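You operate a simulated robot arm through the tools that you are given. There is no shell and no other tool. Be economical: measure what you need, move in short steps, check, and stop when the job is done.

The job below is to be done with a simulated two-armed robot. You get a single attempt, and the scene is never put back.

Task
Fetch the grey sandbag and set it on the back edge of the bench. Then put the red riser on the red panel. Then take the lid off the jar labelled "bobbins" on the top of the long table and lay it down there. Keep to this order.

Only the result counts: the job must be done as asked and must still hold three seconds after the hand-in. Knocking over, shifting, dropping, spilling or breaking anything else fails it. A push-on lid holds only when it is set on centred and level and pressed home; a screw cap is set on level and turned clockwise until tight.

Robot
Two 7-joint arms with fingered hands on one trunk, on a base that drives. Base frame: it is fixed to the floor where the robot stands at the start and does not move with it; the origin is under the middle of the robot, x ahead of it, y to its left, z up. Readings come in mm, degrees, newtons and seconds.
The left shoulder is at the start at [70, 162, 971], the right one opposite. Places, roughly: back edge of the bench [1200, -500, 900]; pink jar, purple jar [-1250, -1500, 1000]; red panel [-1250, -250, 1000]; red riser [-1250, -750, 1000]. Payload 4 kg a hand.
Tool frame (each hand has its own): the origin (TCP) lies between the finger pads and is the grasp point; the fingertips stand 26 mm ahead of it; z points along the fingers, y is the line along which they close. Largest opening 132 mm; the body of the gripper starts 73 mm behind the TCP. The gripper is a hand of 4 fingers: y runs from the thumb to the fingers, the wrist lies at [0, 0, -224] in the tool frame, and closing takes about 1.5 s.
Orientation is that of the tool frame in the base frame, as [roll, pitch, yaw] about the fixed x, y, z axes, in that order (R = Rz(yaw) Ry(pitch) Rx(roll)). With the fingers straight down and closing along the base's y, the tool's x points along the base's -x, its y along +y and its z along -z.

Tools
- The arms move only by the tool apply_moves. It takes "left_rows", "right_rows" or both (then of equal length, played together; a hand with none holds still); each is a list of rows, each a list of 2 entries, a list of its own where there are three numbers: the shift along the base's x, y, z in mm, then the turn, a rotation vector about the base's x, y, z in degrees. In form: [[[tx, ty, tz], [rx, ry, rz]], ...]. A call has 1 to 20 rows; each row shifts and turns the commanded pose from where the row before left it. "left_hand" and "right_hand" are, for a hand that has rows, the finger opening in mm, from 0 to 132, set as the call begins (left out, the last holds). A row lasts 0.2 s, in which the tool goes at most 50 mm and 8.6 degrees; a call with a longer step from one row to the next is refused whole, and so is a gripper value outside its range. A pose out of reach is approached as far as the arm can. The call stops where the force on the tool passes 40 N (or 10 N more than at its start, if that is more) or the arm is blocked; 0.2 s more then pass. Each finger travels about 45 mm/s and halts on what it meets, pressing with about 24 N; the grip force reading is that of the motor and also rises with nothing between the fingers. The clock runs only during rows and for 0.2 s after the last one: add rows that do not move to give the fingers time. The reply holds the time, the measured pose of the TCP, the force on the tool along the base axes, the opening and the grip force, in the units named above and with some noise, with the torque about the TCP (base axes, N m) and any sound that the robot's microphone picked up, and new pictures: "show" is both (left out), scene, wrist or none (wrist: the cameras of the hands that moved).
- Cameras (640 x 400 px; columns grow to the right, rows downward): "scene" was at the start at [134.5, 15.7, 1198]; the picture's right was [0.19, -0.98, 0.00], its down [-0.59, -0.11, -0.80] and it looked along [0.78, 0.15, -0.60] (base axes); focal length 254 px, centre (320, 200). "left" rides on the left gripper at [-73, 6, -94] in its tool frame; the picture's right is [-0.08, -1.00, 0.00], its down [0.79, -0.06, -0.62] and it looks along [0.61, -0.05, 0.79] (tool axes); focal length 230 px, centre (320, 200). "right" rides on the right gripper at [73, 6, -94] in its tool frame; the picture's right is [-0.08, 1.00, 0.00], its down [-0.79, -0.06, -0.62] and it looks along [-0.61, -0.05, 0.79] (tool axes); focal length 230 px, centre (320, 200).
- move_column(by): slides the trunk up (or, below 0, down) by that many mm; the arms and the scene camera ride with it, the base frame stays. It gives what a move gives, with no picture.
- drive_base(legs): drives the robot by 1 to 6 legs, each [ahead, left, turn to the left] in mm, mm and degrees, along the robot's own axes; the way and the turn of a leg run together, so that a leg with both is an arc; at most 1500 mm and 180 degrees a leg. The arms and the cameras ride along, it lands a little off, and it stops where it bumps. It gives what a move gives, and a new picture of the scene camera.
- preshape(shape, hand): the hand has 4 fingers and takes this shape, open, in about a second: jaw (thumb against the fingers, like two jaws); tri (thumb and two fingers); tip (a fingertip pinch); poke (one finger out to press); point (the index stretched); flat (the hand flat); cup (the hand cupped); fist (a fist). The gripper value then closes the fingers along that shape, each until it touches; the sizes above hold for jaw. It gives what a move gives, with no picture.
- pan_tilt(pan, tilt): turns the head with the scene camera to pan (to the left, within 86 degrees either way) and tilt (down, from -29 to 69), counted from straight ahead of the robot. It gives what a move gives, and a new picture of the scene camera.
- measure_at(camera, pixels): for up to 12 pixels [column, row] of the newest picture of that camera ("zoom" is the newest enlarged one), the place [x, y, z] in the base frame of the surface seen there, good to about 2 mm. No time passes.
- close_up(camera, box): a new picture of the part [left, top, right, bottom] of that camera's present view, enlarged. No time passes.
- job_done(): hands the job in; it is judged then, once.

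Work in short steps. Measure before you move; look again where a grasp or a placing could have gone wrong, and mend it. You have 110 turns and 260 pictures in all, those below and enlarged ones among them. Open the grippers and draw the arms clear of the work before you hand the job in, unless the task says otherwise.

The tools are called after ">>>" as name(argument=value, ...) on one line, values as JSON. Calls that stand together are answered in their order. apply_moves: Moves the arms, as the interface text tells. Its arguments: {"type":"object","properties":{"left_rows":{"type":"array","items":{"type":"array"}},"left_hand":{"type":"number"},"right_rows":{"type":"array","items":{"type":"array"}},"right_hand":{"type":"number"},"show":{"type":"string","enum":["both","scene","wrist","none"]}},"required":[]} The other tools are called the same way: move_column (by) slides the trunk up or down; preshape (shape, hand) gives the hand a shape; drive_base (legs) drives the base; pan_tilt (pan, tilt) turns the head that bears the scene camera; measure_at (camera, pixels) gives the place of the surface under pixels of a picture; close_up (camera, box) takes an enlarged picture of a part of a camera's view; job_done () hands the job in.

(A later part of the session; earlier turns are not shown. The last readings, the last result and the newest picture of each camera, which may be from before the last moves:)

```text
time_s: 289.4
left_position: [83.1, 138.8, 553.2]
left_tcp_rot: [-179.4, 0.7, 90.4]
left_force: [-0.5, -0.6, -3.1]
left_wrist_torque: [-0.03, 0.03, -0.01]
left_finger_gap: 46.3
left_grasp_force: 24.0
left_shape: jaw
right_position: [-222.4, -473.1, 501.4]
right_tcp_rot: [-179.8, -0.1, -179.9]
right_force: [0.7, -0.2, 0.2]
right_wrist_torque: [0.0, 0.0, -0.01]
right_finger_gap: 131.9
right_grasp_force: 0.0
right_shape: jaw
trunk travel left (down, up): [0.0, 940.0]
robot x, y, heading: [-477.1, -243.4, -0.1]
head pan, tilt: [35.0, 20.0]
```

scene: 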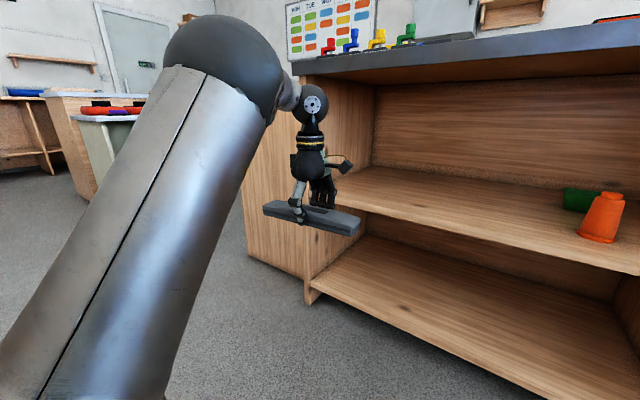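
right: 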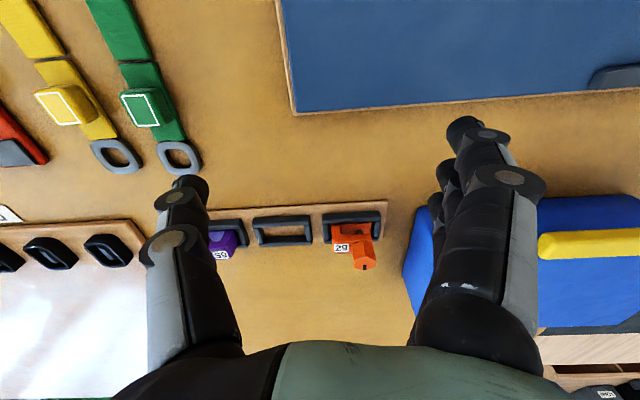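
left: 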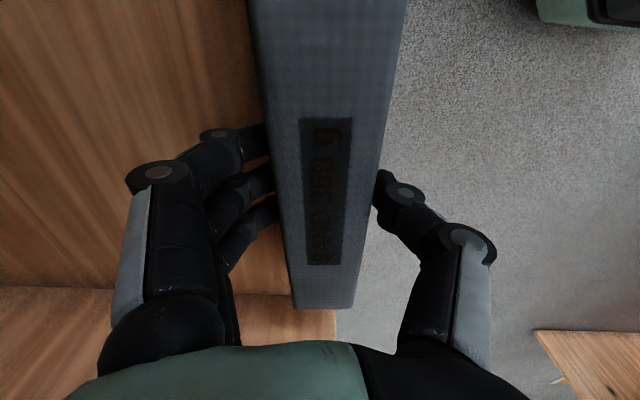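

The bag is held freely. I raise the trunk and drive around north of the bench to its back side, turning to face west.

>>> move_column(by=400)

>>> move_column(by=400)

>>> drive_base(legs=[[0, 800, 0], [0, 780, 0], [1200, 0, 0], [1180, 0, 0], [0, 0, 90], [0, 0, 90]])

>>> pan_tilt(pan=25, tilt=40)

```text
time_s: 293.3
left_position: [82.7, 139.0, 953.3]
left_tcp_rot: [-179.4, 0.6, 90.4]
left_force: [0.5, -0.3, -3.4]
left_wrist_torque: [-0.03, -0.04, 0.0]
left_finger_gap: 46.4
left_grasp_force: 24.1
left_shape: jaw
right_position: [-221.8, -470.9, 901.1]
right_tcp_rot: [-179.9, 0.0, -179.9]
right_force: [0.3, 0.2, 0.7]
right_wrist_torque: [0.02, 0.02, 0.01]
right_finger_gap: 132.0
right_grasp_force: 0.1
right_shape: jaw
trunk travel left (down, up): [-400.0, 540.0]
robot x, y, heading: [-473.6, -242.2, 0.1]
head pan, tilt: [35.0, 20.0]
```

```text
time_s: 297.1
left_position: [83.1, 138.8, 1352.8]
left_tcp_rot: [-179.5, 0.8, 90.4]
left_force: [-0.1, -0.4, -2.9]
left_wrist_torque: [-0.04, -0.05, -0.02]
left_finger_gap: 46.3
left_grasp_force: 23.8
left_shape: jaw
right_position: [-222.2, -471.2, 1301.6]
right_tcp_rot: [-179.9, -0.1, -179.8]
right_force: [0.4, 0.3, 1.1]
right_wrist_torque: [-0.01, 0.01, -0.01]
right_finger_gap: 132.1
right_grasp_force: 0.1
right_shape: jaw
trunk travel left (down, up): [-800.0, 140.0]
robot x, y, heading: [-477.2, -247.9, 0.1]
head pan, tilt: [35.0, 20.0]
```

```text
time_s: 324.1
left_position: [1294.2, 993.3, 1353.4]
left_tcp_rot: [-179.4, 0.7, -95.7]
left_force: [-0.6, 0.2, -3.2]
left_wrist_torque: [0.02, -0.03, 0.0]
left_finger_gap: 45.2
left_grasp_force: 24.1
left_shape: jaw
right_position: [1660.8, 1571.0, 1301.4]
right_tcp_rot: [-179.9, -0.1, -5.9]
right_force: [0.2, 0.3, 0.3]
right_wrist_torque: [0.02, 0.03, -0.01]
right_finger_gap: 131.9
right_grasp_force: 0.0
right_shape: jaw
trunk travel left (down, up): [-800.0, 140.0]
robot x, y, heading: [1890.4, 1318.4, 174.0]
head pan, tilt: [35.0, 20.0]
```

scene: 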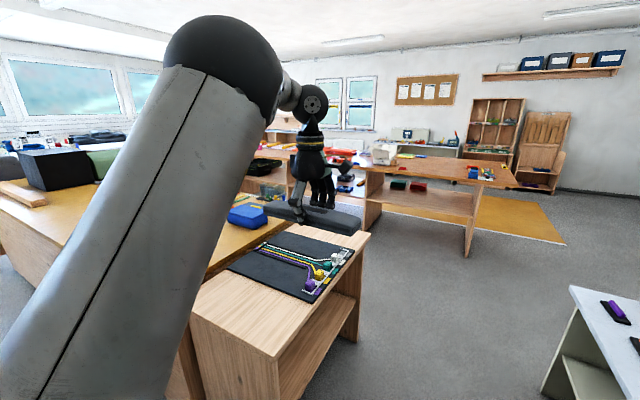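

```text
time_s: 324.9
left_position: [1294.0, 993.9, 1352.6]
left_tcp_rot: [-179.4, 0.7, -95.6]
left_force: [0.6, 0.3, -3.6]
left_wrist_torque: [0.02, -0.02, 0.02]
left_finger_gap: 45.6
left_grasp_force: 23.9
left_shape: jaw
right_position: [1661.9, 1570.2, 1301.8]
right_tcp_rot: [-179.9, -0.1, -5.9]
right_force: [0.3, 0.1, 0.2]
right_wrist_torque: [0.0, -0.02, 0.01]
right_finger_gap: 131.9
right_grasp_force: 0.1
right_shape: jaw
trunk travel left (down, up): [-800.0, 140.0]
robot x, y, heading: [1891.2, 1313.1, 174.1]
head pan, tilt: [25.0, 40.0]
```

scene: 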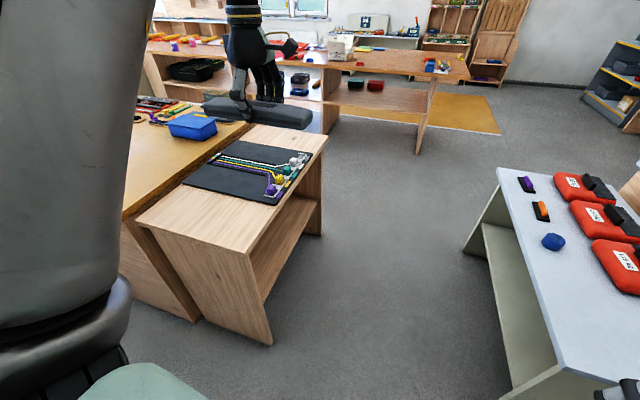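

I straighten to 180° and slide left (south) along the bench back.

>>> drive_base(legs=[[0, 0, 5.9], [0, 700, 0], [0, 720, 0]])

>>> pan_tilt(pan=10, tilt=55)

```text
time_s: 332.9
left_position: [1308.6, -486.6, 1354.1]
left_tcp_rot: [-179.5, 0.7, -90.8]
left_force: [0.5, 0.4, -3.3]
left_wrist_torque: [-0.01, 0.02, 0.02]
left_finger_gap: 45.4
left_grasp_force: 23.9
left_shape: jaw
right_position: [1626.8, 116.7, 1301.9]
right_tcp_rot: [180.0, -0.1, -1.2]
right_force: [0.7, -0.6, 0.0]
right_wrist_torque: [0.02, 0.01, 0.0]
right_finger_gap: 132.1
right_grasp_force: 0.1
right_shape: jaw
trunk travel left (down, up): [-800.0, 140.0]
robot x, y, heading: [1874.7, -120.6, 179.0]
head pan, tilt: [25.0, 40.0]
```

scene: 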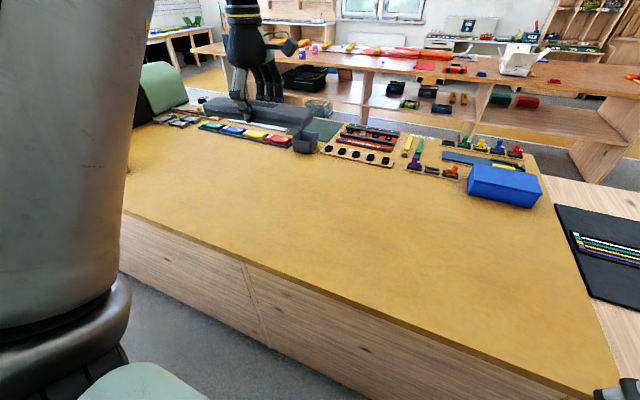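

```text
time_s: 333.6
left_position: [1309.7, -489.0, 1354.0]
left_tcp_rot: [-179.4, 0.7, -90.9]
left_force: [-0.1, 0.2, -3.9]
left_wrist_torque: [0.05, -0.03, -0.01]
left_finger_gap: 45.6
left_grasp_force: 23.7
left_shape: jaw
right_position: [1626.6, 115.1, 1301.3]
right_tcp_rot: [-179.9, -0.1, -1.1]
right_force: [-0.8, -0.3, -0.2]
right_wrist_torque: [-0.01, 0.0, 0.02]
right_finger_gap: 132.0
right_grasp_force: 0.0
right_shape: jaw
trunk travel left (down, up): [-800.0, 140.0]
robot x, y, heading: [1876.3, -118.2, 178.7]
head pan, tilt: [10.0, 55.0]
```

scene: 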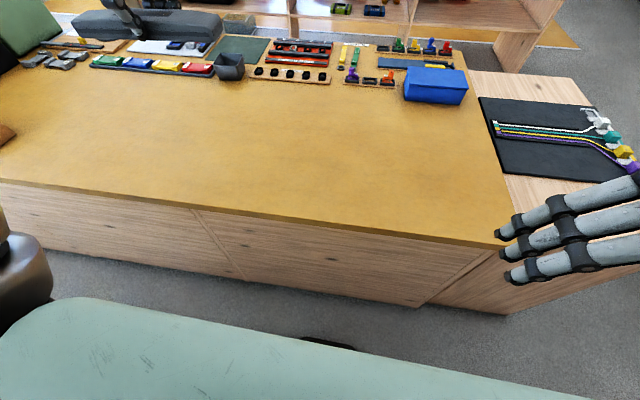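

>>> measure_at(camera="scene", pixels=[[100, 190], [200, 204], [300, 217], [400, 230], [480, 242], [60, 184], [200, 209], [120, 120]])

```text
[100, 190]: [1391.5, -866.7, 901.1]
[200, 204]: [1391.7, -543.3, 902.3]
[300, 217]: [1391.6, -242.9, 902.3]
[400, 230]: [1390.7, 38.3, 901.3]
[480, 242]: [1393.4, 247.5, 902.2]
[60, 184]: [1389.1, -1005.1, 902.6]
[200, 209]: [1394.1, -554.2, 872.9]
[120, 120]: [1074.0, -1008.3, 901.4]
```

The back edge is at x≈1394, top z 902; the area at (1325,-490) is free. I lower the trunk 400 and then the arm until contact.

>>> move_column(by=-390)

>>> apply_moves(left_rows=[[[7, 0, -5], [0, 0, 0]], [[8, 0, -5], [0, 0, 0]], [[0, 0, -6], [0, 0, 0]], [[0, 0, -6], [0, 0, 0]], [[0, 0, -5], [0, 0, 0]]], show="both")

```text
time_s: 337.4
left_position: [1308.5, -489.0, 962.5]
left_tcp_rot: [-179.3, 0.7, -90.9]
left_force: [0.3, -0.3, -3.5]
left_wrist_torque: [0.03, 0.02, -0.03]
left_finger_gap: 45.4
left_grasp_force: 24.1
left_shape: jaw
right_position: [1628.0, 115.9, 911.5]
right_tcp_rot: [-180.0, 0.0, -1.3]
right_force: [0.0, 0.2, -0.4]
right_wrist_torque: [0.0, 0.0, 0.02]
right_finger_gap: 132.3
right_grasp_force: 0.0
right_shape: jaw
trunk travel left (down, up): [-410.0, 530.0]
robot x, y, heading: [1878.7, -120.5, 179.0]
head pan, tilt: [10.0, 55.0]
```

```text
time_s: 338.6
left_position: [1323.8, -489.0, 936.7]
left_tcp_rot: [-179.4, 0.6, -90.8]
left_force: [-0.3, -0.4, -3.4]
left_wrist_torque: [0.04, 0.0, -0.03]
left_finger_gap: 45.8
left_grasp_force: 23.9
left_shape: jaw
right_position: [1628.9, 115.4, 910.7]
right_tcp_rot: [-179.9, -0.2, -1.2]
right_force: [0.2, -0.5, 0.1]
right_wrist_torque: [-0.01, 0.0, 0.03]
right_finger_gap: 131.8
right_grasp_force: 0.0
right_shape: jaw
trunk travel left (down, up): [-410.0, 530.0]
robot x, y, heading: [1878.5, -118.1, 178.9]
head pan, tilt: [10.0, 55.0]
```

scene: 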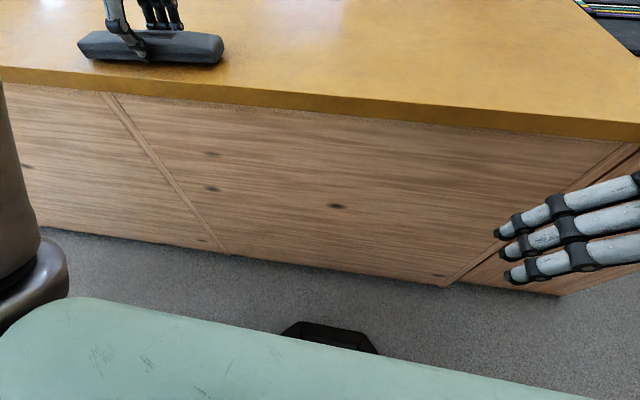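
left: 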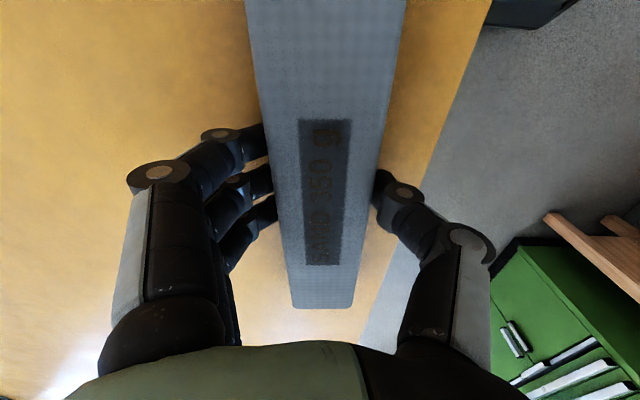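

Almost down. I shift 14 mm toward the edge and settle it.

>>> apply_moves(left_rows=[[[7, 0, 0], [0, 0, 0]], [[7, 0, -1], [0, 0, 0]], [[0, 0, -2], [0, 0, 0]], [[0, 0, -2], [0, 0, 0]], [[0, 0, -1], [0, 0, 0]]], show="none")

```text
time_s: 339.8
left_position: [1337.2, -489.2, 932.3]
left_tcp_rot: [-179.4, 0.6, -90.8]
left_force: [0.4, -1.1, 2.7]
left_wrist_torque: [-0.03, 0.07, 0.0]
left_finger_gap: 45.5
left_grasp_force: 24.2
left_shape: jaw
right_position: [1628.6, 115.9, 912.6]
right_tcp_rot: [-179.9, -0.1, -1.3]
right_force: [-0.3, 0.4, -0.6]
right_wrist_torque: [-0.01, -0.01, -0.02]
right_finger_gap: 131.7
right_grasp_force: 0.0
right_shape: jaw
trunk travel left (down, up): [-410.0, 530.0]
robot x, y, heading: [1877.1, -121.7, 178.7]
head pan, tilt: [10.0, 55.0]
```

The force changed from -3.4 to +2.7 N: the bag rests on the bench. I open and rise.

>>> apply_moves(left_rows=[[[0, 0, 0], [0, 0, 0]], [[0, 0, 0], [0, 0, 0]], [[0, 0, 0], [0, 0, 0]], [[0, 0, 0], [0, 0, 0]], [[0, 0, 0], [0, 0, 0]], [[0, 0, 0], [0, 0, 0]]], left_hand=110, show="none")

>>> move_column(by=400)

>>> pan_tilt(pan=25, tilt=50)

```text
time_s: 341.2
left_position: [1338.0, -488.1, 930.2]
left_tcp_rot: [-179.5, 0.7, -90.8]
left_force: [-0.4, 0.1, 1.0]
left_wrist_torque: [-0.02, 0.03, 0.01]
left_finger_gap: 109.8
left_grasp_force: 0.1
left_shape: jaw
right_position: [1628.3, 116.3, 911.7]
right_tcp_rot: [-179.8, 0.0, -1.3]
right_force: [0.5, 0.4, 0.9]
right_wrist_torque: [-0.05, 0.05, 0.01]
right_finger_gap: 131.8
right_grasp_force: 0.1
right_shape: jaw
trunk travel left (down, up): [-410.0, 530.0]
robot x, y, heading: [1876.0, -117.7, 178.8]
head pan, tilt: [10.0, 55.0]
```

```text
time_s: 345.0
left_position: [1338.2, -488.1, 1330.6]
left_tcp_rot: [-179.4, 0.7, -90.8]
left_force: [-0.3, 0.7, 0.3]
left_wrist_torque: [0.01, -0.01, -0.04]
left_finger_gap: 109.6
left_grasp_force: 0.0
left_shape: jaw
right_position: [1628.4, 116.2, 1310.9]
right_tcp_rot: [-179.9, 0.0, -1.2]
right_force: [-1.5, 0.3, 0.4]
right_wrist_torque: [-0.04, -0.02, -0.01]
right_finger_gap: 132.1
right_grasp_force: 0.1
right_shape: jaw
trunk travel left (down, up): [-810.0, 130.0]
robot x, y, heading: [1879.3, -117.2, 178.7]
head pan, tilt: [10.0, 55.0]
```

```text
time_s: 345.8
left_position: [1338.4, -488.2, 1330.3]
left_tcp_rot: [-179.3, 0.7, -90.9]
left_force: [0.3, 0.8, 0.1]
left_wrist_torque: [0.02, 0.03, -0.01]
left_finger_gap: 109.8
left_grasp_force: 0.0
left_shape: jaw
right_position: [1627.8, 116.0, 1313.3]
right_tcp_rot: [-179.8, -0.2, -1.2]
right_force: [-0.9, 0.3, -0.7]
right_wrist_torque: [-0.01, -0.02, -0.03]
right_finger_gap: 132.1
right_grasp_force: 0.0
right_shape: jaw
trunk travel left (down, up): [-810.0, 130.0]
robot x, y, heading: [1876.6, -121.5, 178.7]
head pan, tilt: [25.0, 50.0]
```

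scene: 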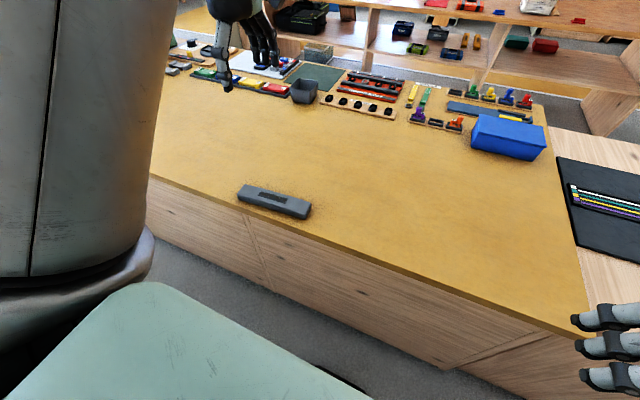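

The sandbag lies on the back edge. Next, the riser: I drive back round to the long table.

>>> drive_base(legs=[[0, -720, 1.2], [0, -730, 0], [1150, 0, 0], [1150, 0, 0], [0, 1000, 0], [0, 950, 0]])

>>> pan_tilt(pan=0, tilt=45)

```text
time_s: 373.6
left_position: [-970.0, -968.2, 1331.0]
left_tcp_rot: [-179.4, 0.7, -90.9]
left_force: [0.0, 0.3, -0.3]
left_wrist_torque: [0.0, 0.0, -0.01]
left_finger_gap: 109.7
left_grasp_force: 0.0
left_shape: jaw
right_position: [-681.9, -362.1, 1311.3]
right_tcp_rot: [-180.0, -0.1, -1.0]
right_force: [0.3, 0.2, 0.7]
right_wrist_torque: [-0.01, -0.02, 0.02]
right_finger_gap: 132.0
right_grasp_force: 0.0
right_shape: jaw
trunk travel left (down, up): [-810.0, 130.0]
robot x, y, heading: [-432.7, -600.5, 178.8]
head pan, tilt: [25.0, 50.0]
```

scene: 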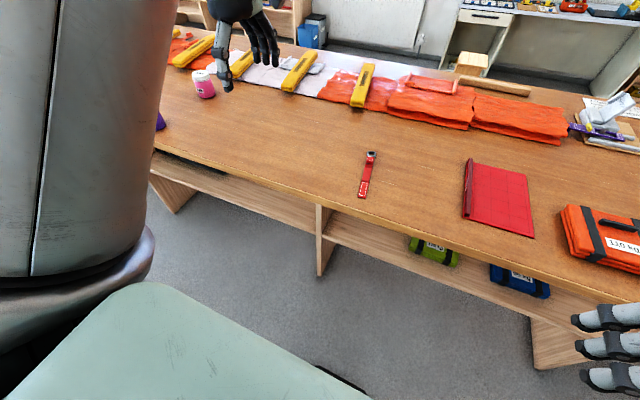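

```text
time_s: 374.5
left_position: [-970.2, -969.4, 1330.1]
left_tcp_rot: [-179.4, 0.6, -90.7]
left_force: [-0.4, 0.7, 0.2]
left_wrist_torque: [0.02, 0.0, 0.0]
left_finger_gap: 109.6
left_grasp_force: 0.1
left_shape: jaw
right_position: [-681.2, -364.5, 1311.7]
right_tcp_rot: [-179.9, 0.0, -1.0]
right_force: [0.2, 0.2, 0.7]
right_wrist_torque: [0.0, -0.02, 0.01]
right_finger_gap: 132.0
right_grasp_force: 0.1
right_shape: jaw
trunk travel left (down, up): [-810.0, 130.0]
robot x, y, heading: [-427.7, -600.4, 179.0]
head pan, tilt: [0.0, 45.0]
```

scene: 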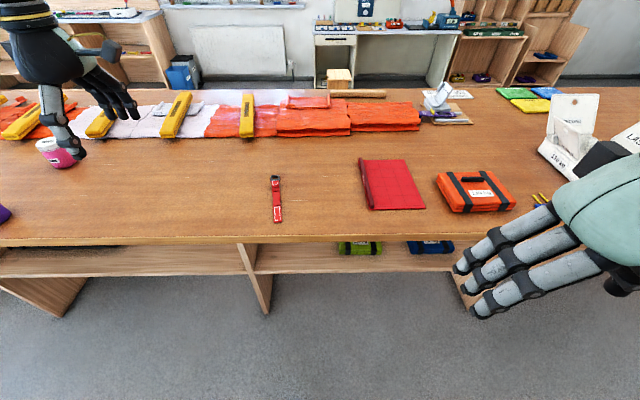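

Great view. I enlarge and measure the riser and the panel.

>>> close_up(camera="scene", box=[240, 140, 440, 240])

>>> measure_at(camera="scene", pixels=[[275, 182], [277, 192], [277, 205], [278, 218], [273, 205], [282, 205], [300, 205], [365, 185], [390, 185], [414, 180], [395, 207], [300, 238]])

```text
3.20 times, centred on (340, 190) of scene
```

zoom: 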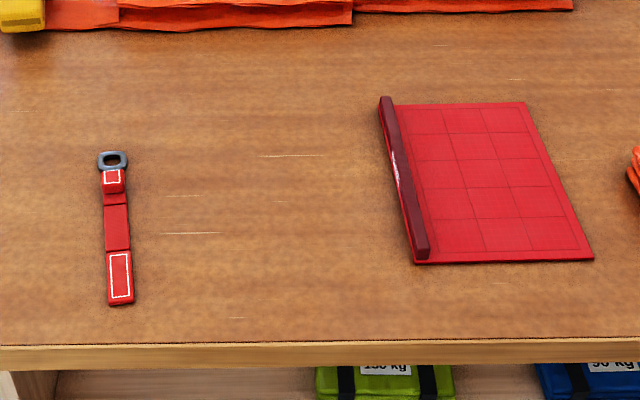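

```text
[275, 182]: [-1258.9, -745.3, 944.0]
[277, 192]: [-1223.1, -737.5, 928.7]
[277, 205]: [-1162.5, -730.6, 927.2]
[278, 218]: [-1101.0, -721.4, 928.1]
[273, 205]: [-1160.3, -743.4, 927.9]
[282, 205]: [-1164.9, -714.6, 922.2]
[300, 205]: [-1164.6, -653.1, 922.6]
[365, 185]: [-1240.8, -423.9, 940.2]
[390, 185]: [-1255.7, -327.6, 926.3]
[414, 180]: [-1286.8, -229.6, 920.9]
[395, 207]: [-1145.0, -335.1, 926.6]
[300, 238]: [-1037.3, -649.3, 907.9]
```

Riser: block centre ≈(-1255,-744), top z 944, table z 922; panel free area x -1137…-1390, y -410…-245. I turn the left hand +99° so it closes across the strap, and drive to put it above the block.

>>> apply_moves(left_rows=[[[0, 0, 0], [0, 0, 8.25]], [[0, 0, 0], [0, 0, 8.25]], [[0, 0, 0], [0, 0, 8.25]], [[0, 0, 0], [0, 0, 8.25]], [[0, 0, 0], [0, 0, 8.25]], [[0, 0, 0], [0, 0, 8.25]], [[0, 0, 0], [0, 0, 8.25]], [[0, 0, 0], [0, 0, 8.25]], [[0, 0, 0], [0, 0, 8.25]], [[0, 0, 0], [0, 0, 8.25]], [[0, 0, 0], [0, 0, 8.25]], [[0, 0, 0], [0, 0, 8.25]]], left_hand=80, show="none")

>>> drive_base(legs=[[0, -222, 0], [255, 0, 1]])

>>> move_column(by=-200)

>>> apply_moves(left_rows=[[[0, 0, 0], [0, 0, 0]]], show="both")

```text
time_s: 377.1
left_position: [-970.2, -969.1, 1330.3]
left_tcp_rot: [-179.4, 0.7, 8.4]
left_force: [-0.1, 0.3, 1.1]
left_wrist_torque: [0.0, -0.01, 0.0]
left_finger_gap: 80.4
left_grasp_force: 0.1
left_shape: jaw
right_position: [-681.5, -363.7, 1310.9]
right_tcp_rot: [-180.0, -0.1, -1.0]
right_force: [0.7, 1.4, 0.3]
right_wrist_torque: [0.0, 0.01, 0.02]
right_finger_gap: 132.1
right_grasp_force: 0.1
right_shape: jaw
trunk travel left (down, up): [-810.0, 130.0]
robot x, y, heading: [-432.4, -598.4, 178.7]
head pan, tilt: [0.0, 45.0]
```

```text
time_s: 380.2
left_position: [-1210.5, -749.5, 1331.8]
left_tcp_rot: [-179.4, 0.8, 9.1]
left_force: [-0.9, 0.5, 0.4]
left_wrist_torque: [0.0, 0.01, 0.02]
left_finger_gap: 80.3
left_grasp_force: 0.0
left_shape: jaw
right_position: [-931.7, -140.3, 1313.0]
right_tcp_rot: [-179.9, 0.0, -0.1]
right_force: [-0.3, 0.5, -0.3]
right_wrist_torque: [-0.02, 0.03, 0.01]
right_finger_gap: 132.0
right_grasp_force: 0.0
right_shape: jaw
trunk travel left (down, up): [-810.0, 130.0]
robot x, y, heading: [-681.1, -372.5, 180.1]
head pan, tilt: [0.0, 45.0]
```

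scene: 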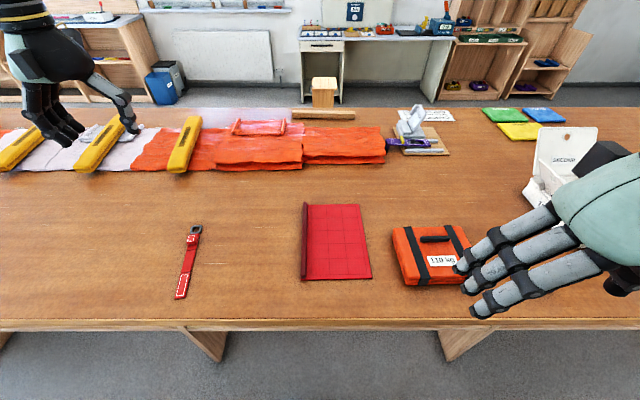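

```text
time_s: 382.4
left_position: [-1211.9, -751.2, 1132.1]
left_tcp_rot: [-179.3, 0.7, 9.1]
left_force: [0.6, -0.2, 0.3]
left_wrist_torque: [-0.02, 0.02, 0.02]
left_finger_gap: 80.5
left_grasp_force: 0.2
left_shape: jaw
right_position: [-934.3, -141.1, 1112.5]
right_tcp_rot: [-180.0, -0.1, -0.2]
right_force: [1.0, -0.3, 1.1]
right_wrist_torque: [-0.02, -0.01, -0.01]
right_finger_gap: 131.7
right_grasp_force: 0.0
right_shape: jaw
trunk travel left (down, up): [-610.0, 330.0]
robot x, y, heading: [-682.9, -371.8, 179.8]
head pan, tilt: [0.0, 45.0]
```

```text
time_s: 382.8
left_position: [-1211.5, -750.7, 1131.7]
left_tcp_rot: [-179.4, 0.7, 9.1]
left_force: [-0.2, 0.4, -0.2]
left_wrist_torque: [-0.01, 0.0, 0.01]
left_finger_gap: 80.6
left_grasp_force: 0.0
left_shape: jaw
right_position: [-934.8, -141.8, 1112.2]
right_tcp_rot: [-179.8, -0.1, 0.0]
right_force: [-0.5, 0.1, 0.5]
right_wrist_torque: [-0.02, 0.02, -0.02]
right_finger_gap: 132.0
right_grasp_force: 0.1
right_shape: jaw
trunk travel left (down, up): [-610.0, 330.0]
robot x, y, heading: [-684.9, -376.8, 179.9]
head pan, tilt: [0.0, 45.0]
```

scene: 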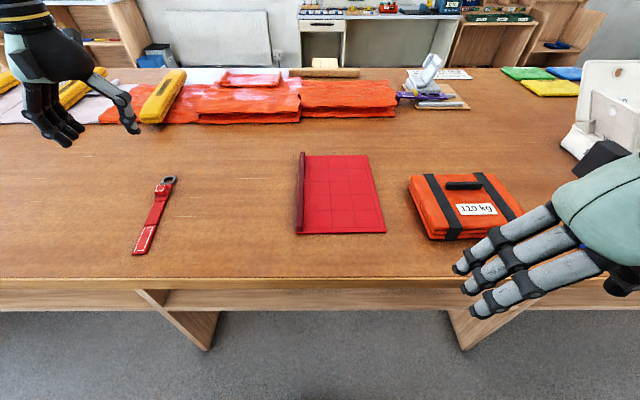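
left: 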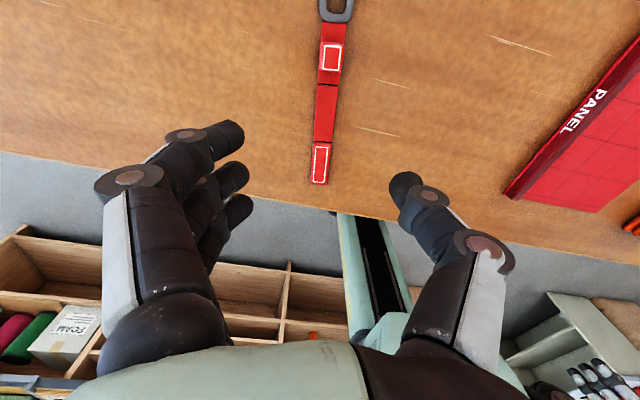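

The riser is well seen in the wrist view. I measure the block and strap edges there.

>>> measure_at(camera="left", pixels=[[331, 45], [333, 70], [322, 57], [343, 57], [326, 100], [320, 165], [331, 82], [336, 10], [325, 120]])

>>> close_up(camera="left", box=[270, 0, 390, 200])

```text
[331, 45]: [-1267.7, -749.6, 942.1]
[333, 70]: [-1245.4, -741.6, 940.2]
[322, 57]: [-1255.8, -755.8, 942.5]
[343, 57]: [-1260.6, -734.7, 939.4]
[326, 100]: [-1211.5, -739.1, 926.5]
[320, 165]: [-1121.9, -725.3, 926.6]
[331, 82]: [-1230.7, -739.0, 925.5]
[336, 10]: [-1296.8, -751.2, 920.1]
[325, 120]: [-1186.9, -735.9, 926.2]
```

```text
2.00 times, centred on (330, 100) of left
```

zoom: 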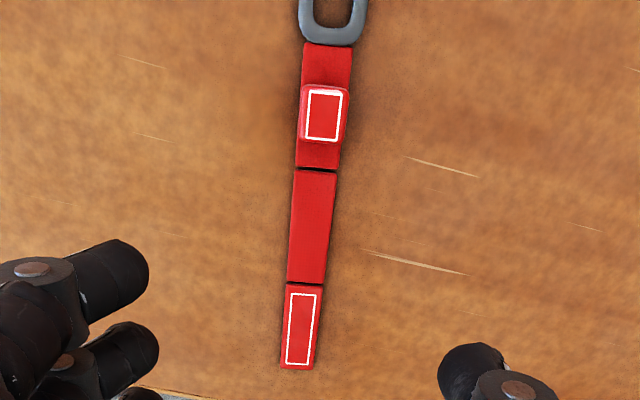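

Block centre (-1256,-745.5). I also measure the panel's corners for the drop place.

>>> measure_at(camera="scene", pixels=[[309, 157], [366, 157], [383, 230], [304, 231], [298, 200], [308, 200], [340, 195], [301, 234]])

>>> apply_moves(left_rows=[[[-15, 2, -40], [0, 0, 0]], [[-15, 2, -40], [0, 0, 0]], [[-14, 1, -40], [0, 0, 0]], [[0, 0, -30], [0, 0, 0]]], left_hand=80, show="wrist")

```text
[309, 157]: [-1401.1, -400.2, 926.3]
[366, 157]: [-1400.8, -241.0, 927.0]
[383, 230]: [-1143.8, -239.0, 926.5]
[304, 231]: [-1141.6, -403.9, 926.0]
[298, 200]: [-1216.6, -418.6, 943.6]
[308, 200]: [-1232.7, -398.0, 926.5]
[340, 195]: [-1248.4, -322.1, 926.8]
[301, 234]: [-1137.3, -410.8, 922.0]
```

```text
time_s: 383.8
left_position: [-1257.4, -744.5, 981.2]
left_tcp_rot: [-179.4, 0.7, 9.1]
left_force: [-0.3, 0.5, 1.4]
left_wrist_torque: [0.01, 0.0, -0.02]
left_finger_gap: 80.6
left_grasp_force: 0.0
left_shape: jaw
right_position: [-936.5, -141.0, 1111.8]
right_tcp_rot: [180.0, -0.2, 0.0]
right_force: [0.0, 0.9, 0.1]
right_wrist_torque: [0.0, -0.03, 0.01]
right_finger_gap: 132.0
right_grasp_force: 0.1
right_shape: jaw
trunk travel left (down, up): [-610.0, 330.0]
robot x, y, heading: [-682.3, -371.1, 179.7]
head pan, tilt: [0.0, 45.0]
```

left: 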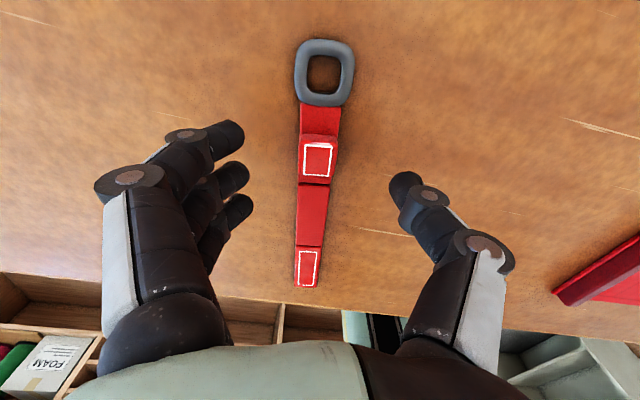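

The block is centred between the fingers. I descend 29 mm to z≈952 and close.

>>> apply_moves(left_rows=[[[0, 0, -10], [0, 0, 0]], [[0, 0, -10], [0, 0, 0]], [[0, 0, -9], [0, 0, 0]]], show="none")

>>> apply_moves(left_rows=[[[0, 0, 0], [0, 0, 0]], [[0, 0, 0], [0, 0, 0]], [[0, 0, 0], [0, 0, 0]], [[0, 0, 0], [0, 0, 0]], [[0, 0, 0], [0, 0, 0]], [[0, 0, 0], [0, 0, 0]], [[0, 0, 0], [0, 0, 0]]], left_hand=0, show="wrist")

```text
time_s: 384.6
left_position: [-1255.9, -744.6, 952.5]
left_tcp_rot: [-179.3, 0.7, 9.2]
left_force: [0.8, -0.4, -0.3]
left_wrist_torque: [0.03, 0.02, 0.01]
left_finger_gap: 80.6
left_grasp_force: 0.1
left_shape: jaw
right_position: [-934.7, -142.6, 1110.9]
right_tcp_rot: [-180.0, 0.0, -0.2]
right_force: [0.6, 0.4, -0.3]
right_wrist_torque: [-0.02, -0.03, 0.0]
right_finger_gap: 131.7
right_grasp_force: 0.1
right_shape: jaw
trunk travel left (down, up): [-610.0, 330.0]
robot x, y, heading: [-682.3, -371.1, 179.9]
head pan, tilt: [0.0, 45.0]
```

```text
time_s: 386.2
left_position: [-1255.4, -745.3, 952.1]
left_tcp_rot: [-179.3, 0.8, 9.1]
left_force: [-0.6, -0.7, 3.5]
left_wrist_torque: [-0.07, 0.04, -0.02]
left_finger_gap: 18.2
left_grasp_force: 23.9
left_shape: jaw
right_position: [-933.8, -140.8, 1112.1]
right_tcp_rot: [-180.0, -0.1, -0.1]
right_force: [-0.2, -0.4, 0.3]
right_wrist_torque: [-0.03, -0.01, 0.03]
right_finger_gap: 132.0
right_grasp_force: 0.1
right_shape: jaw
trunk travel left (down, up): [-610.0, 330.0]
robot x, y, heading: [-682.4, -378.7, 179.7]
head pan, tilt: [0.0, 45.0]
```

left: 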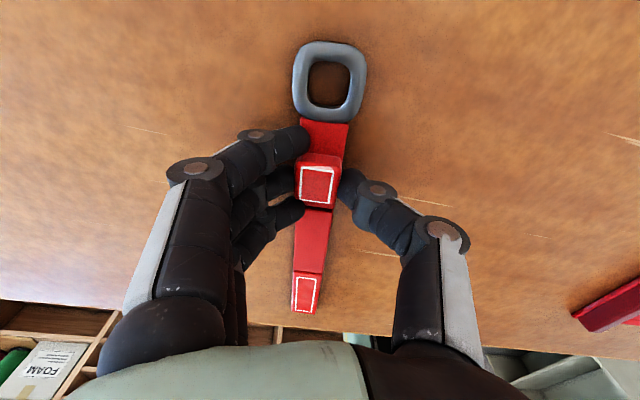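

The block is gripped (18 mm). I lift 70 mm and check, then slide the base right 417 to the panel.

>>> apply_moves(left_rows=[[[0, 0, 15], [0, 0, 0]], [[0, 0, 25], [0, 0, 0]], [[0, 0, 40], [0, 0, 0]]], show="wrist")

>>> drive_base(legs=[[0, -417, 0]])

```text
time_s: 387.0
left_position: [-1255.6, -746.7, 1030.7]
left_tcp_rot: [-179.3, 0.9, 9.0]
left_force: [0.0, -0.2, 0.4]
left_wrist_torque: [0.01, 0.03, 0.02]
left_finger_gap: 18.1
left_grasp_force: 24.3
left_shape: jaw
right_position: [-933.1, -141.5, 1110.4]
right_tcp_rot: [-179.9, 0.0, -0.1]
right_force: [0.0, -0.1, 0.6]
right_wrist_torque: [-0.02, 0.01, 0.0]
right_finger_gap: 131.9
right_grasp_force: 0.0
right_shape: jaw
trunk travel left (down, up): [-610.0, 330.0]
robot x, y, heading: [-681.5, -372.5, 179.9]
head pan, tilt: [0.0, 45.0]
```

left: 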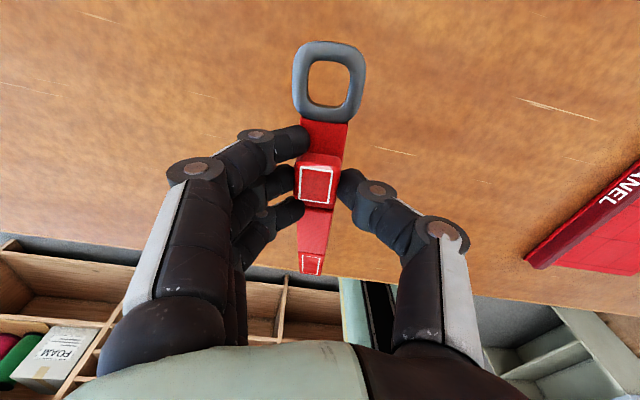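

```text
time_s: 389.6
left_position: [-1255.8, -331.2, 1030.3]
left_tcp_rot: [-179.3, 0.7, 9.0]
left_force: [0.1, -0.3, -1.0]
left_wrist_torque: [0.0, 0.04, 0.0]
left_finger_gap: 17.7
left_grasp_force: 24.1
left_shape: jaw
right_position: [-932.4, 272.7, 1111.0]
right_tcp_rot: [-179.8, -0.1, -0.3]
right_force: [0.3, 0.4, 0.1]
right_wrist_torque: [0.0, 0.01, 0.0]
right_finger_gap: 131.9
right_grasp_force: 0.0
right_shape: jaw
trunk travel left (down, up): [-610.0, 330.0]
robot x, y, heading: [-681.4, 42.5, 179.7]
head pan, tilt: [0.0, 45.0]
```

scene: 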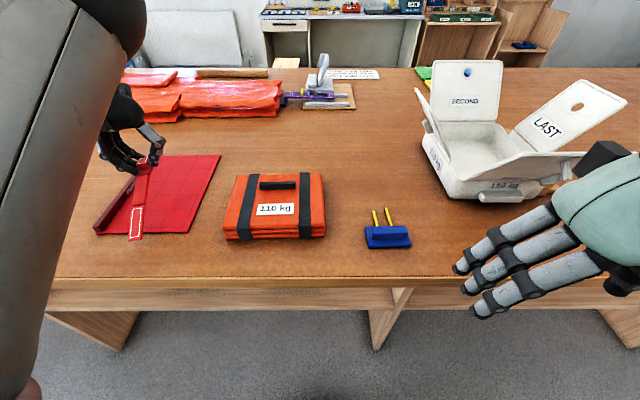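

Over the panel. I move 52 mm further in and lower to z≈957.

>>> apply_moves(left_rows=[[[-26, 1, 0], [0, 0, 0]], [[-26, 1, 0], [0, 0, 0]], [[0, 0, -25], [0, 0, 0]], [[0, 0, -25], [0, 0, 0]], [[0, 0, -12], [0, 0, 0]], [[0, 0, -6], [0, 0, 0]], [[0, 0, -4], [0, 0, 0]]], show="both")

```text
time_s: 391.2
left_position: [-1307.5, -330.1, 958.2]
left_tcp_rot: [-179.5, 0.7, 9.0]
left_force: [0.6, 0.1, -0.8]
left_wrist_torque: [0.0, 0.0, 0.01]
left_finger_gap: 18.1
left_grasp_force: 23.4
left_shape: jaw
right_position: [-931.7, 272.5, 1112.1]
right_tcp_rot: [-179.9, -0.1, -0.2]
right_force: [0.3, -0.9, -0.3]
right_wrist_torque: [0.02, 0.0, 0.0]
right_finger_gap: 131.8
right_grasp_force: 0.1
right_shape: jaw
trunk travel left (down, up): [-610.0, 330.0]
robot x, y, heading: [-677.5, 37.2, 179.9]
head pan, tilt: [0.0, 45.0]
```

scene: 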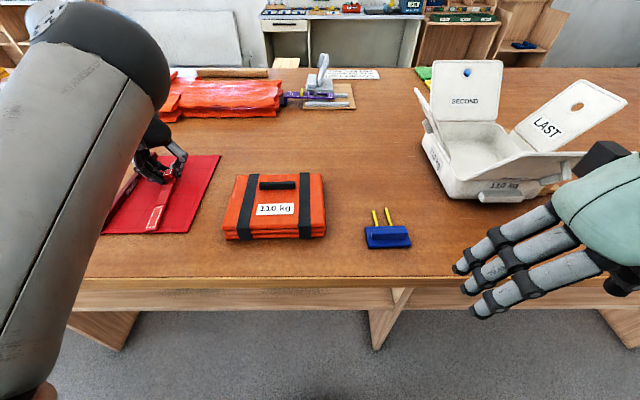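
left: 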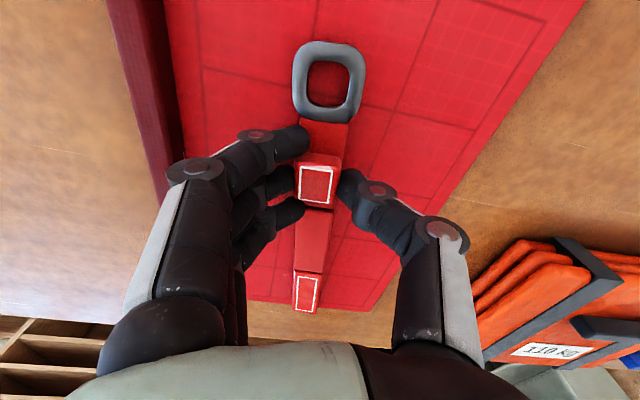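

All of the riser lies above the panel. I lower 2 mm, then open only to 45 mm so as not to touch the panel's bar.

>>> apply_moves(left_rows=[[[0, 0, -1], [0, 0, 0]], [[0, 0, -1], [0, 0, 0]]], show="none")

>>> apply_moves(left_rows=[[[0, 0, 0], [0, 0, 0]], [[0, 0, 0], [0, 0, 0]], [[0, 0, 0], [0, 0, 0]], [[0, 0, 0], [0, 0, 0]]], left_hand=45, show="none")

>>> apply_moves(left_rows=[[[0, 0, 20], [0, 0, 0]], [[0, 0, 40], [0, 0, 0]], [[0, 0, 45], [0, 0, 0]], [[0, 0, 45], [0, 0, 0]]], show="both")

```text
time_s: 391.8
left_position: [-1305.7, -329.0, 957.2]
left_tcp_rot: [-179.4, 0.9, 9.0]
left_force: [-0.4, -1.1, 6.1]
left_wrist_torque: [-0.16, 0.04, -0.04]
left_finger_gap: 17.9
left_grasp_force: 23.9
left_shape: jaw
right_position: [-930.9, 273.5, 1110.6]
right_tcp_rot: [179.9, -0.1, -0.3]
right_force: [-0.7, 0.8, 1.0]
right_wrist_torque: [-0.01, 0.0, -0.03]
right_finger_gap: 131.8
right_grasp_force: 0.1
right_shape: jaw
trunk travel left (down, up): [-610.0, 330.0]
robot x, y, heading: [-678.8, 44.5, 179.9]
head pan, tilt: [0.0, 45.0]
```

```text
time_s: 392.8
left_position: [-1307.2, -329.6, 955.1]
left_tcp_rot: [-179.3, 0.7, 9.0]
left_force: [0.5, 0.5, 0.0]
left_wrist_torque: [0.02, -0.03, -0.04]
left_finger_gap: 44.4
left_grasp_force: 0.1
left_shape: jaw
right_position: [-932.1, 271.5, 1111.3]
right_tcp_rot: [-179.9, 0.0, -0.2]
right_force: [-0.3, 0.0, -0.2]
right_wrist_torque: [0.02, 0.04, -0.04]
right_finger_gap: 131.8
right_grasp_force: 0.0
right_shape: jaw
trunk travel left (down, up): [-610.0, 330.0]
robot x, y, heading: [-680.7, 41.8, 179.8]
head pan, tilt: [0.0, 45.0]
```

```text
time_s: 393.8
left_position: [-1307.3, -331.7, 1106.6]
left_tcp_rot: [-179.2, 0.8, 9.0]
left_force: [-0.1, -0.5, -0.4]
left_wrist_torque: [-0.03, -0.03, 0.01]
left_finger_gap: 44.3
left_grasp_force: 0.2
left_shape: jaw
right_position: [-931.7, 271.3, 1111.6]
right_tcp_rot: [-179.9, 0.0, -0.2]
right_force: [0.1, -0.2, -0.5]
right_wrist_torque: [-0.03, 0.04, 0.01]
right_finger_gap: 131.8
right_grasp_force: 0.0
right_shape: jaw
trunk travel left (down, up): [-610.0, 330.0]
robot x, y, heading: [-680.3, 38.9, 179.9]
head pan, tilt: [0.0, 45.0]
```

scene: 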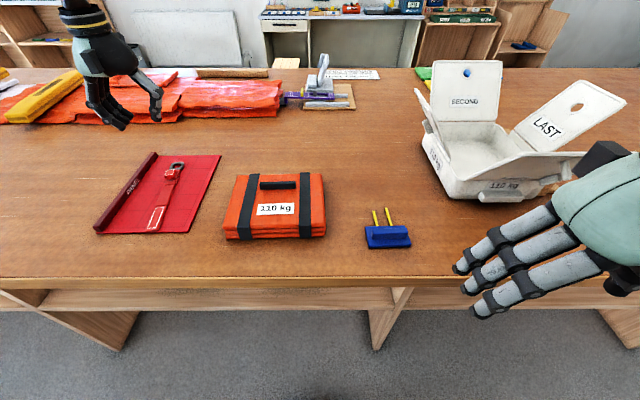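
left: 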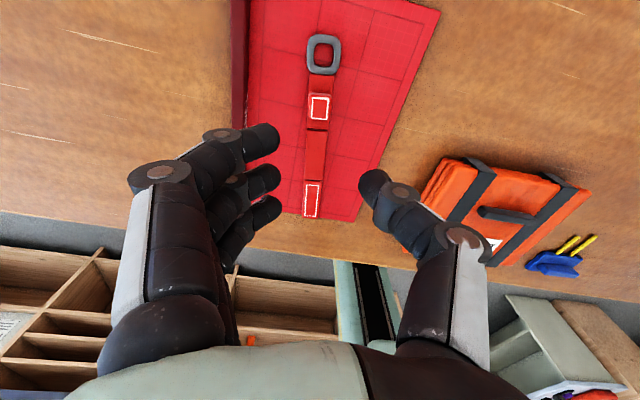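

The riser rests on the panel. Now the jar: I raise the trunk 150 and slide left to y≈-1500.

>>> move_column(by=150)

>>> drive_base(legs=[[100, 0, 0], [-200, 0, 0], [0, 800, 0], [0, 720, 0]])

>>> pan_tilt(pan=8, tilt=45)

```text
time_s: 395.5
left_position: [-1308.4, -330.7, 1254.2]
left_tcp_rot: [-179.4, 0.7, 9.0]
left_force: [-0.4, 0.2, 0.4]
left_wrist_torque: [-0.01, 0.03, 0.01]
left_finger_gap: 44.7
left_grasp_force: 0.0
left_shape: jaw
right_position: [-932.7, 272.4, 1262.5]
right_tcp_rot: [-179.8, -0.1, -0.3]
right_force: [-0.7, 0.4, 0.4]
right_wrist_torque: [0.0, -0.03, -0.02]
right_finger_gap: 131.9
right_grasp_force: 0.1
right_shape: jaw
trunk travel left (down, up): [-760.0, 180.0]
robot x, y, heading: [-679.8, 40.1, 179.7]
head pan, tilt: [0.0, 45.0]
```

```text
time_s: 405.2
left_position: [-1221.9, -1826.1, 1256.1]
left_tcp_rot: [-179.4, 0.7, 8.1]
left_force: [-0.1, 0.7, -0.2]
left_wrist_torque: [-0.03, 0.0, 0.0]
left_finger_gap: 44.5
left_grasp_force: 0.1
left_shape: jaw
right_position: [-835.5, -1228.5, 1260.9]
right_tcp_rot: [180.0, -0.1, -1.3]
right_force: [-0.2, 0.8, 0.2]
right_wrist_torque: [0.01, 0.0, -0.02]
right_finger_gap: 132.1
right_grasp_force: 0.1
right_shape: jaw
trunk travel left (down, up): [-760.0, 180.0]
robot x, y, heading: [-586.1, -1466.1, 178.8]
head pan, tilt: [0.0, 45.0]
```

scene: 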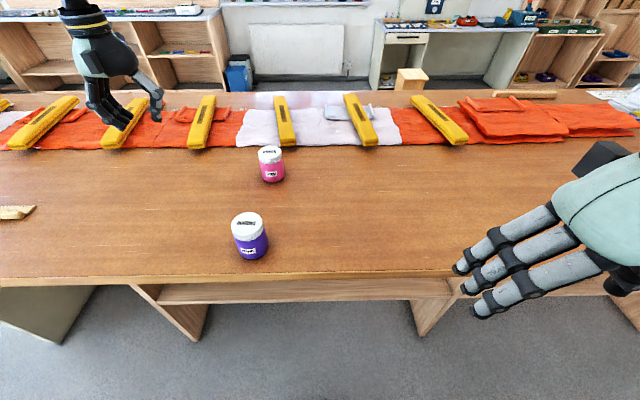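

```text
time_s: 405.9
left_position: [-1221.3, -1826.7, 1254.4]
left_tcp_rot: [-179.4, 0.8, 8.0]
left_force: [0.1, -0.1, 0.0]
left_wrist_torque: [-0.03, 0.01, -0.02]
left_finger_gap: 44.5
left_grasp_force: 0.0
left_shape: jaw
right_position: [-834.6, -1230.2, 1261.8]
right_tcp_rot: [-179.9, -0.1, -1.2]
right_force: [0.6, 0.8, -0.2]
right_wrist_torque: [-0.01, 0.01, -0.02]
right_finger_gap: 131.8
right_grasp_force: 0.0
right_shape: jaw
trunk travel left (down, up): [-760.0, 180.0]
robot x, y, heading: [-589.3, -1464.3, 178.8]
head pan, tilt: [8.0, 45.0]
```

scene: 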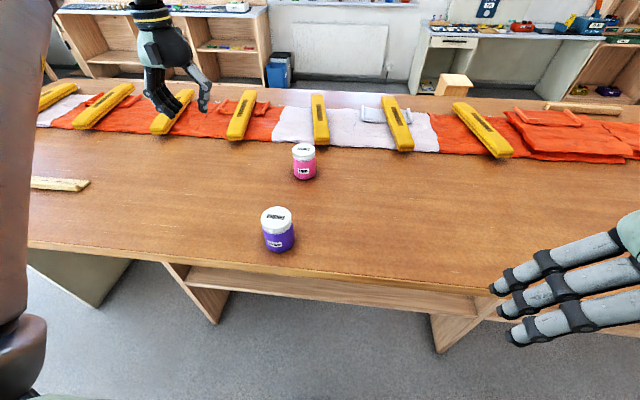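

I enlarge the jars and measure the bobbins jar.

>>> close_up(camera="scene", box=[240, 130, 340, 260])

>>> measure_at(camera="scene", pixels=[[276, 215], [276, 209], [264, 217], [290, 217], [277, 227], [278, 232], [278, 240], [280, 249], [276, 222], [265, 230], [291, 230]])

```text
3.08 times, centred on (290, 195) of scene
```

zoom: 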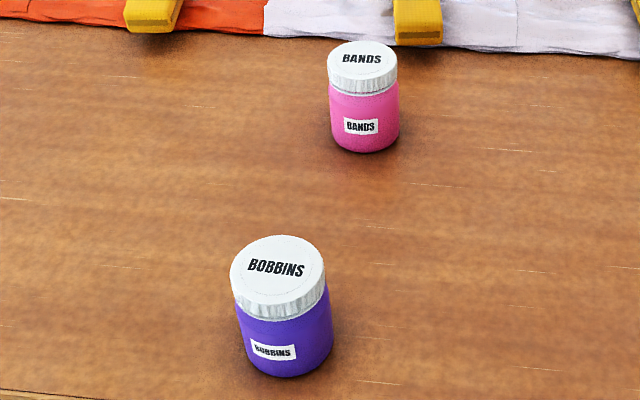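

```text
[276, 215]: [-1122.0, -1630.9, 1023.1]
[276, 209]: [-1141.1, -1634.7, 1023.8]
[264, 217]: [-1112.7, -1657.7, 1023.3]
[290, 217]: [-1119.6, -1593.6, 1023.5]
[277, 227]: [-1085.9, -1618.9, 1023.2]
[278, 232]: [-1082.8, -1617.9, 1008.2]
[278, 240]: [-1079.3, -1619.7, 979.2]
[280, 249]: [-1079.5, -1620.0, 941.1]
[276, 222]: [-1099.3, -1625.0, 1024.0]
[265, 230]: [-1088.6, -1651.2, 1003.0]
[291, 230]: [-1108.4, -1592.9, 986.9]
```

The bobbins lid is fluted at centre ≈(-1118,-1627), z 1000–1023, body 922–1000, Ø≈72: a screw cap by its look. Left hand will hold the body from the front-left, right hand will turn the lid. I place the base and trunk first.

>>> drive_base(legs=[[-70, 130, 1.2]])

>>> move_column(by=-170)

>>> apply_moves(left_rows=[[[6, 14, 0], [0, 0, -7.5]], [[6, 14, 0], [0, 0, -7.5]], [[6, 14, 0], [0, 0, -7.5]], [[6, 14, 0], [0, 0, -7.5]], [[6, 14, 0], [0, 0, -7.5]], [[6, 14, 0], [0, 0, -7.5]], [[6, 14, 0], [0, 0, -7.5]], [[0, 0, 0], [5.785, 5.785, 0]], [[0, 0, 0], [5.785, 5.785, 0]], [[0, 0, 0], [5.785, 5.785, 0]], [[0, 0, 0], [5.785, 5.785, 0]], [[0, 0, 0], [5.785, 5.785, 0]], [[0, 0, 0], [5.785, 5.785, 0]], [[0, 0, 0], [5.785, 5.785, 0]], [[0, 0, 0], [5.785, 5.785, 0]], [[0, 0, 0], [5.785, 5.785, 0]], [[0, 0, 0], [5.785, 5.785, 0]], [[0, 0, 0], [5.785, 5.785, 0]]], left_hand=110, show="both")

```text
time_s: 407.3
left_position: [-1146.2, -1967.0, 1256.5]
left_tcp_rot: [-179.5, 0.7, 9.2]
left_force: [-0.8, 0.2, -0.6]
left_wrist_torque: [-0.02, 0.01, 0.0]
left_finger_gap: 44.7
left_grasp_force: 0.2
left_shape: jaw
right_position: [-774.5, -1363.9, 1261.1]
right_tcp_rot: [179.9, -0.1, 0.0]
right_force: [0.0, 0.3, -0.9]
right_wrist_torque: [0.01, 0.01, 0.0]
right_finger_gap: 131.8
right_grasp_force: 0.1
right_shape: jaw
trunk travel left (down, up): [-760.0, 180.0]
robot x, y, heading: [-517.8, -1593.6, 180.0]
head pan, tilt: [8.0, 45.0]
```

scene: 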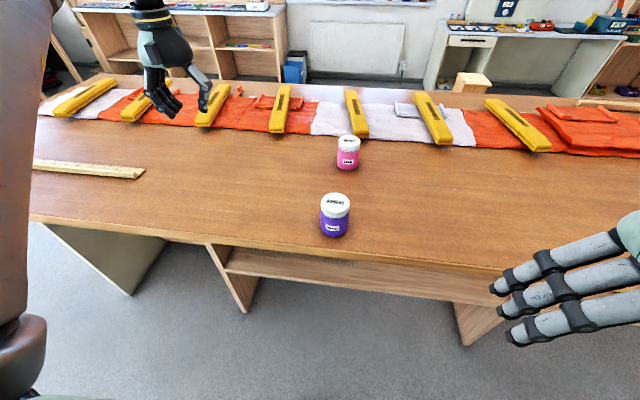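

```text
time_s: 409.2
left_position: [-1145.5, -1969.8, 1085.2]
left_tcp_rot: [-179.3, 0.7, 9.3]
left_force: [-0.5, -0.3, -0.1]
left_wrist_torque: [0.01, -0.01, -0.01]
left_finger_gap: 44.6
left_grasp_force: 0.0
left_shape: jaw
right_position: [-771.9, -1364.6, 1091.4]
right_tcp_rot: [180.0, -0.1, 0.0]
right_force: [0.4, 0.4, -0.8]
right_wrist_torque: [0.01, 0.04, 0.01]
right_finger_gap: 131.9
right_grasp_force: 0.0
right_shape: jaw
trunk travel left (down, up): [-590.0, 350.0]
robot x, y, heading: [-520.2, -1595.7, 179.8]
head pan, tilt: [8.0, 45.0]
```

```text
time_s: 413.0
left_position: [-1074.0, -1889.9, 1101.2]
left_tcp_rot: [-60.7, 88.1, 73.8]
left_force: [1.3, -0.1, 0.5]
left_wrist_torque: [-0.04, 0.01, -0.02]
left_finger_gap: 109.5
left_grasp_force: 0.1
left_shape: jaw
left hand out of reach, approached as far as the arm can: row 18
right_position: [-769.0, -1367.5, 1093.6]
right_tcp_rot: [-179.7, 0.0, 0.0]
right_force: [0.2, -0.4, 0.5]
right_wrist_torque: [0.01, 0.04, 0.0]
right_finger_gap: 131.8
right_grasp_force: 0.1
right_shape: jaw
trunk travel left (down, up): [-590.0, 350.0]
robot x, y, heading: [-516.8, -1591.2, 179.9]
head pan, tilt: [8.0, 45.0]
```

scene: 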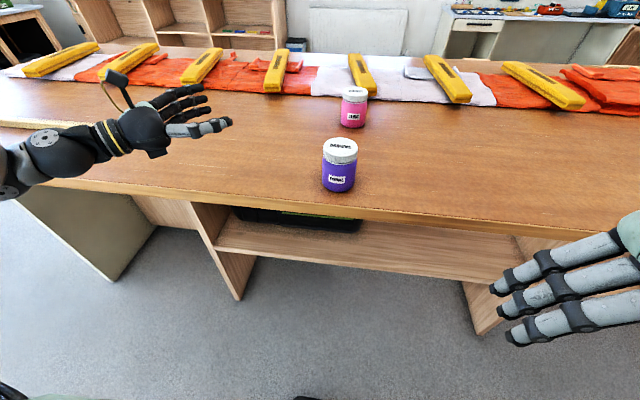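
left: 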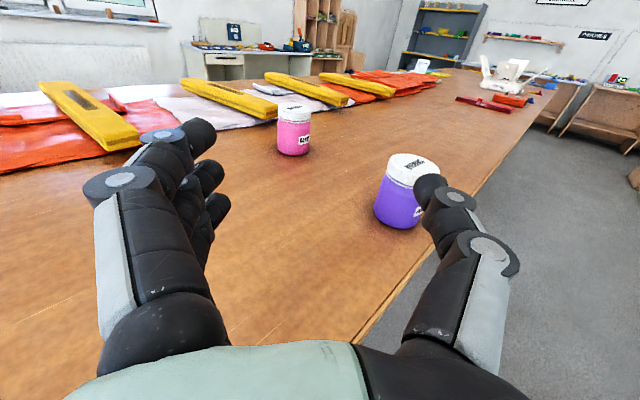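

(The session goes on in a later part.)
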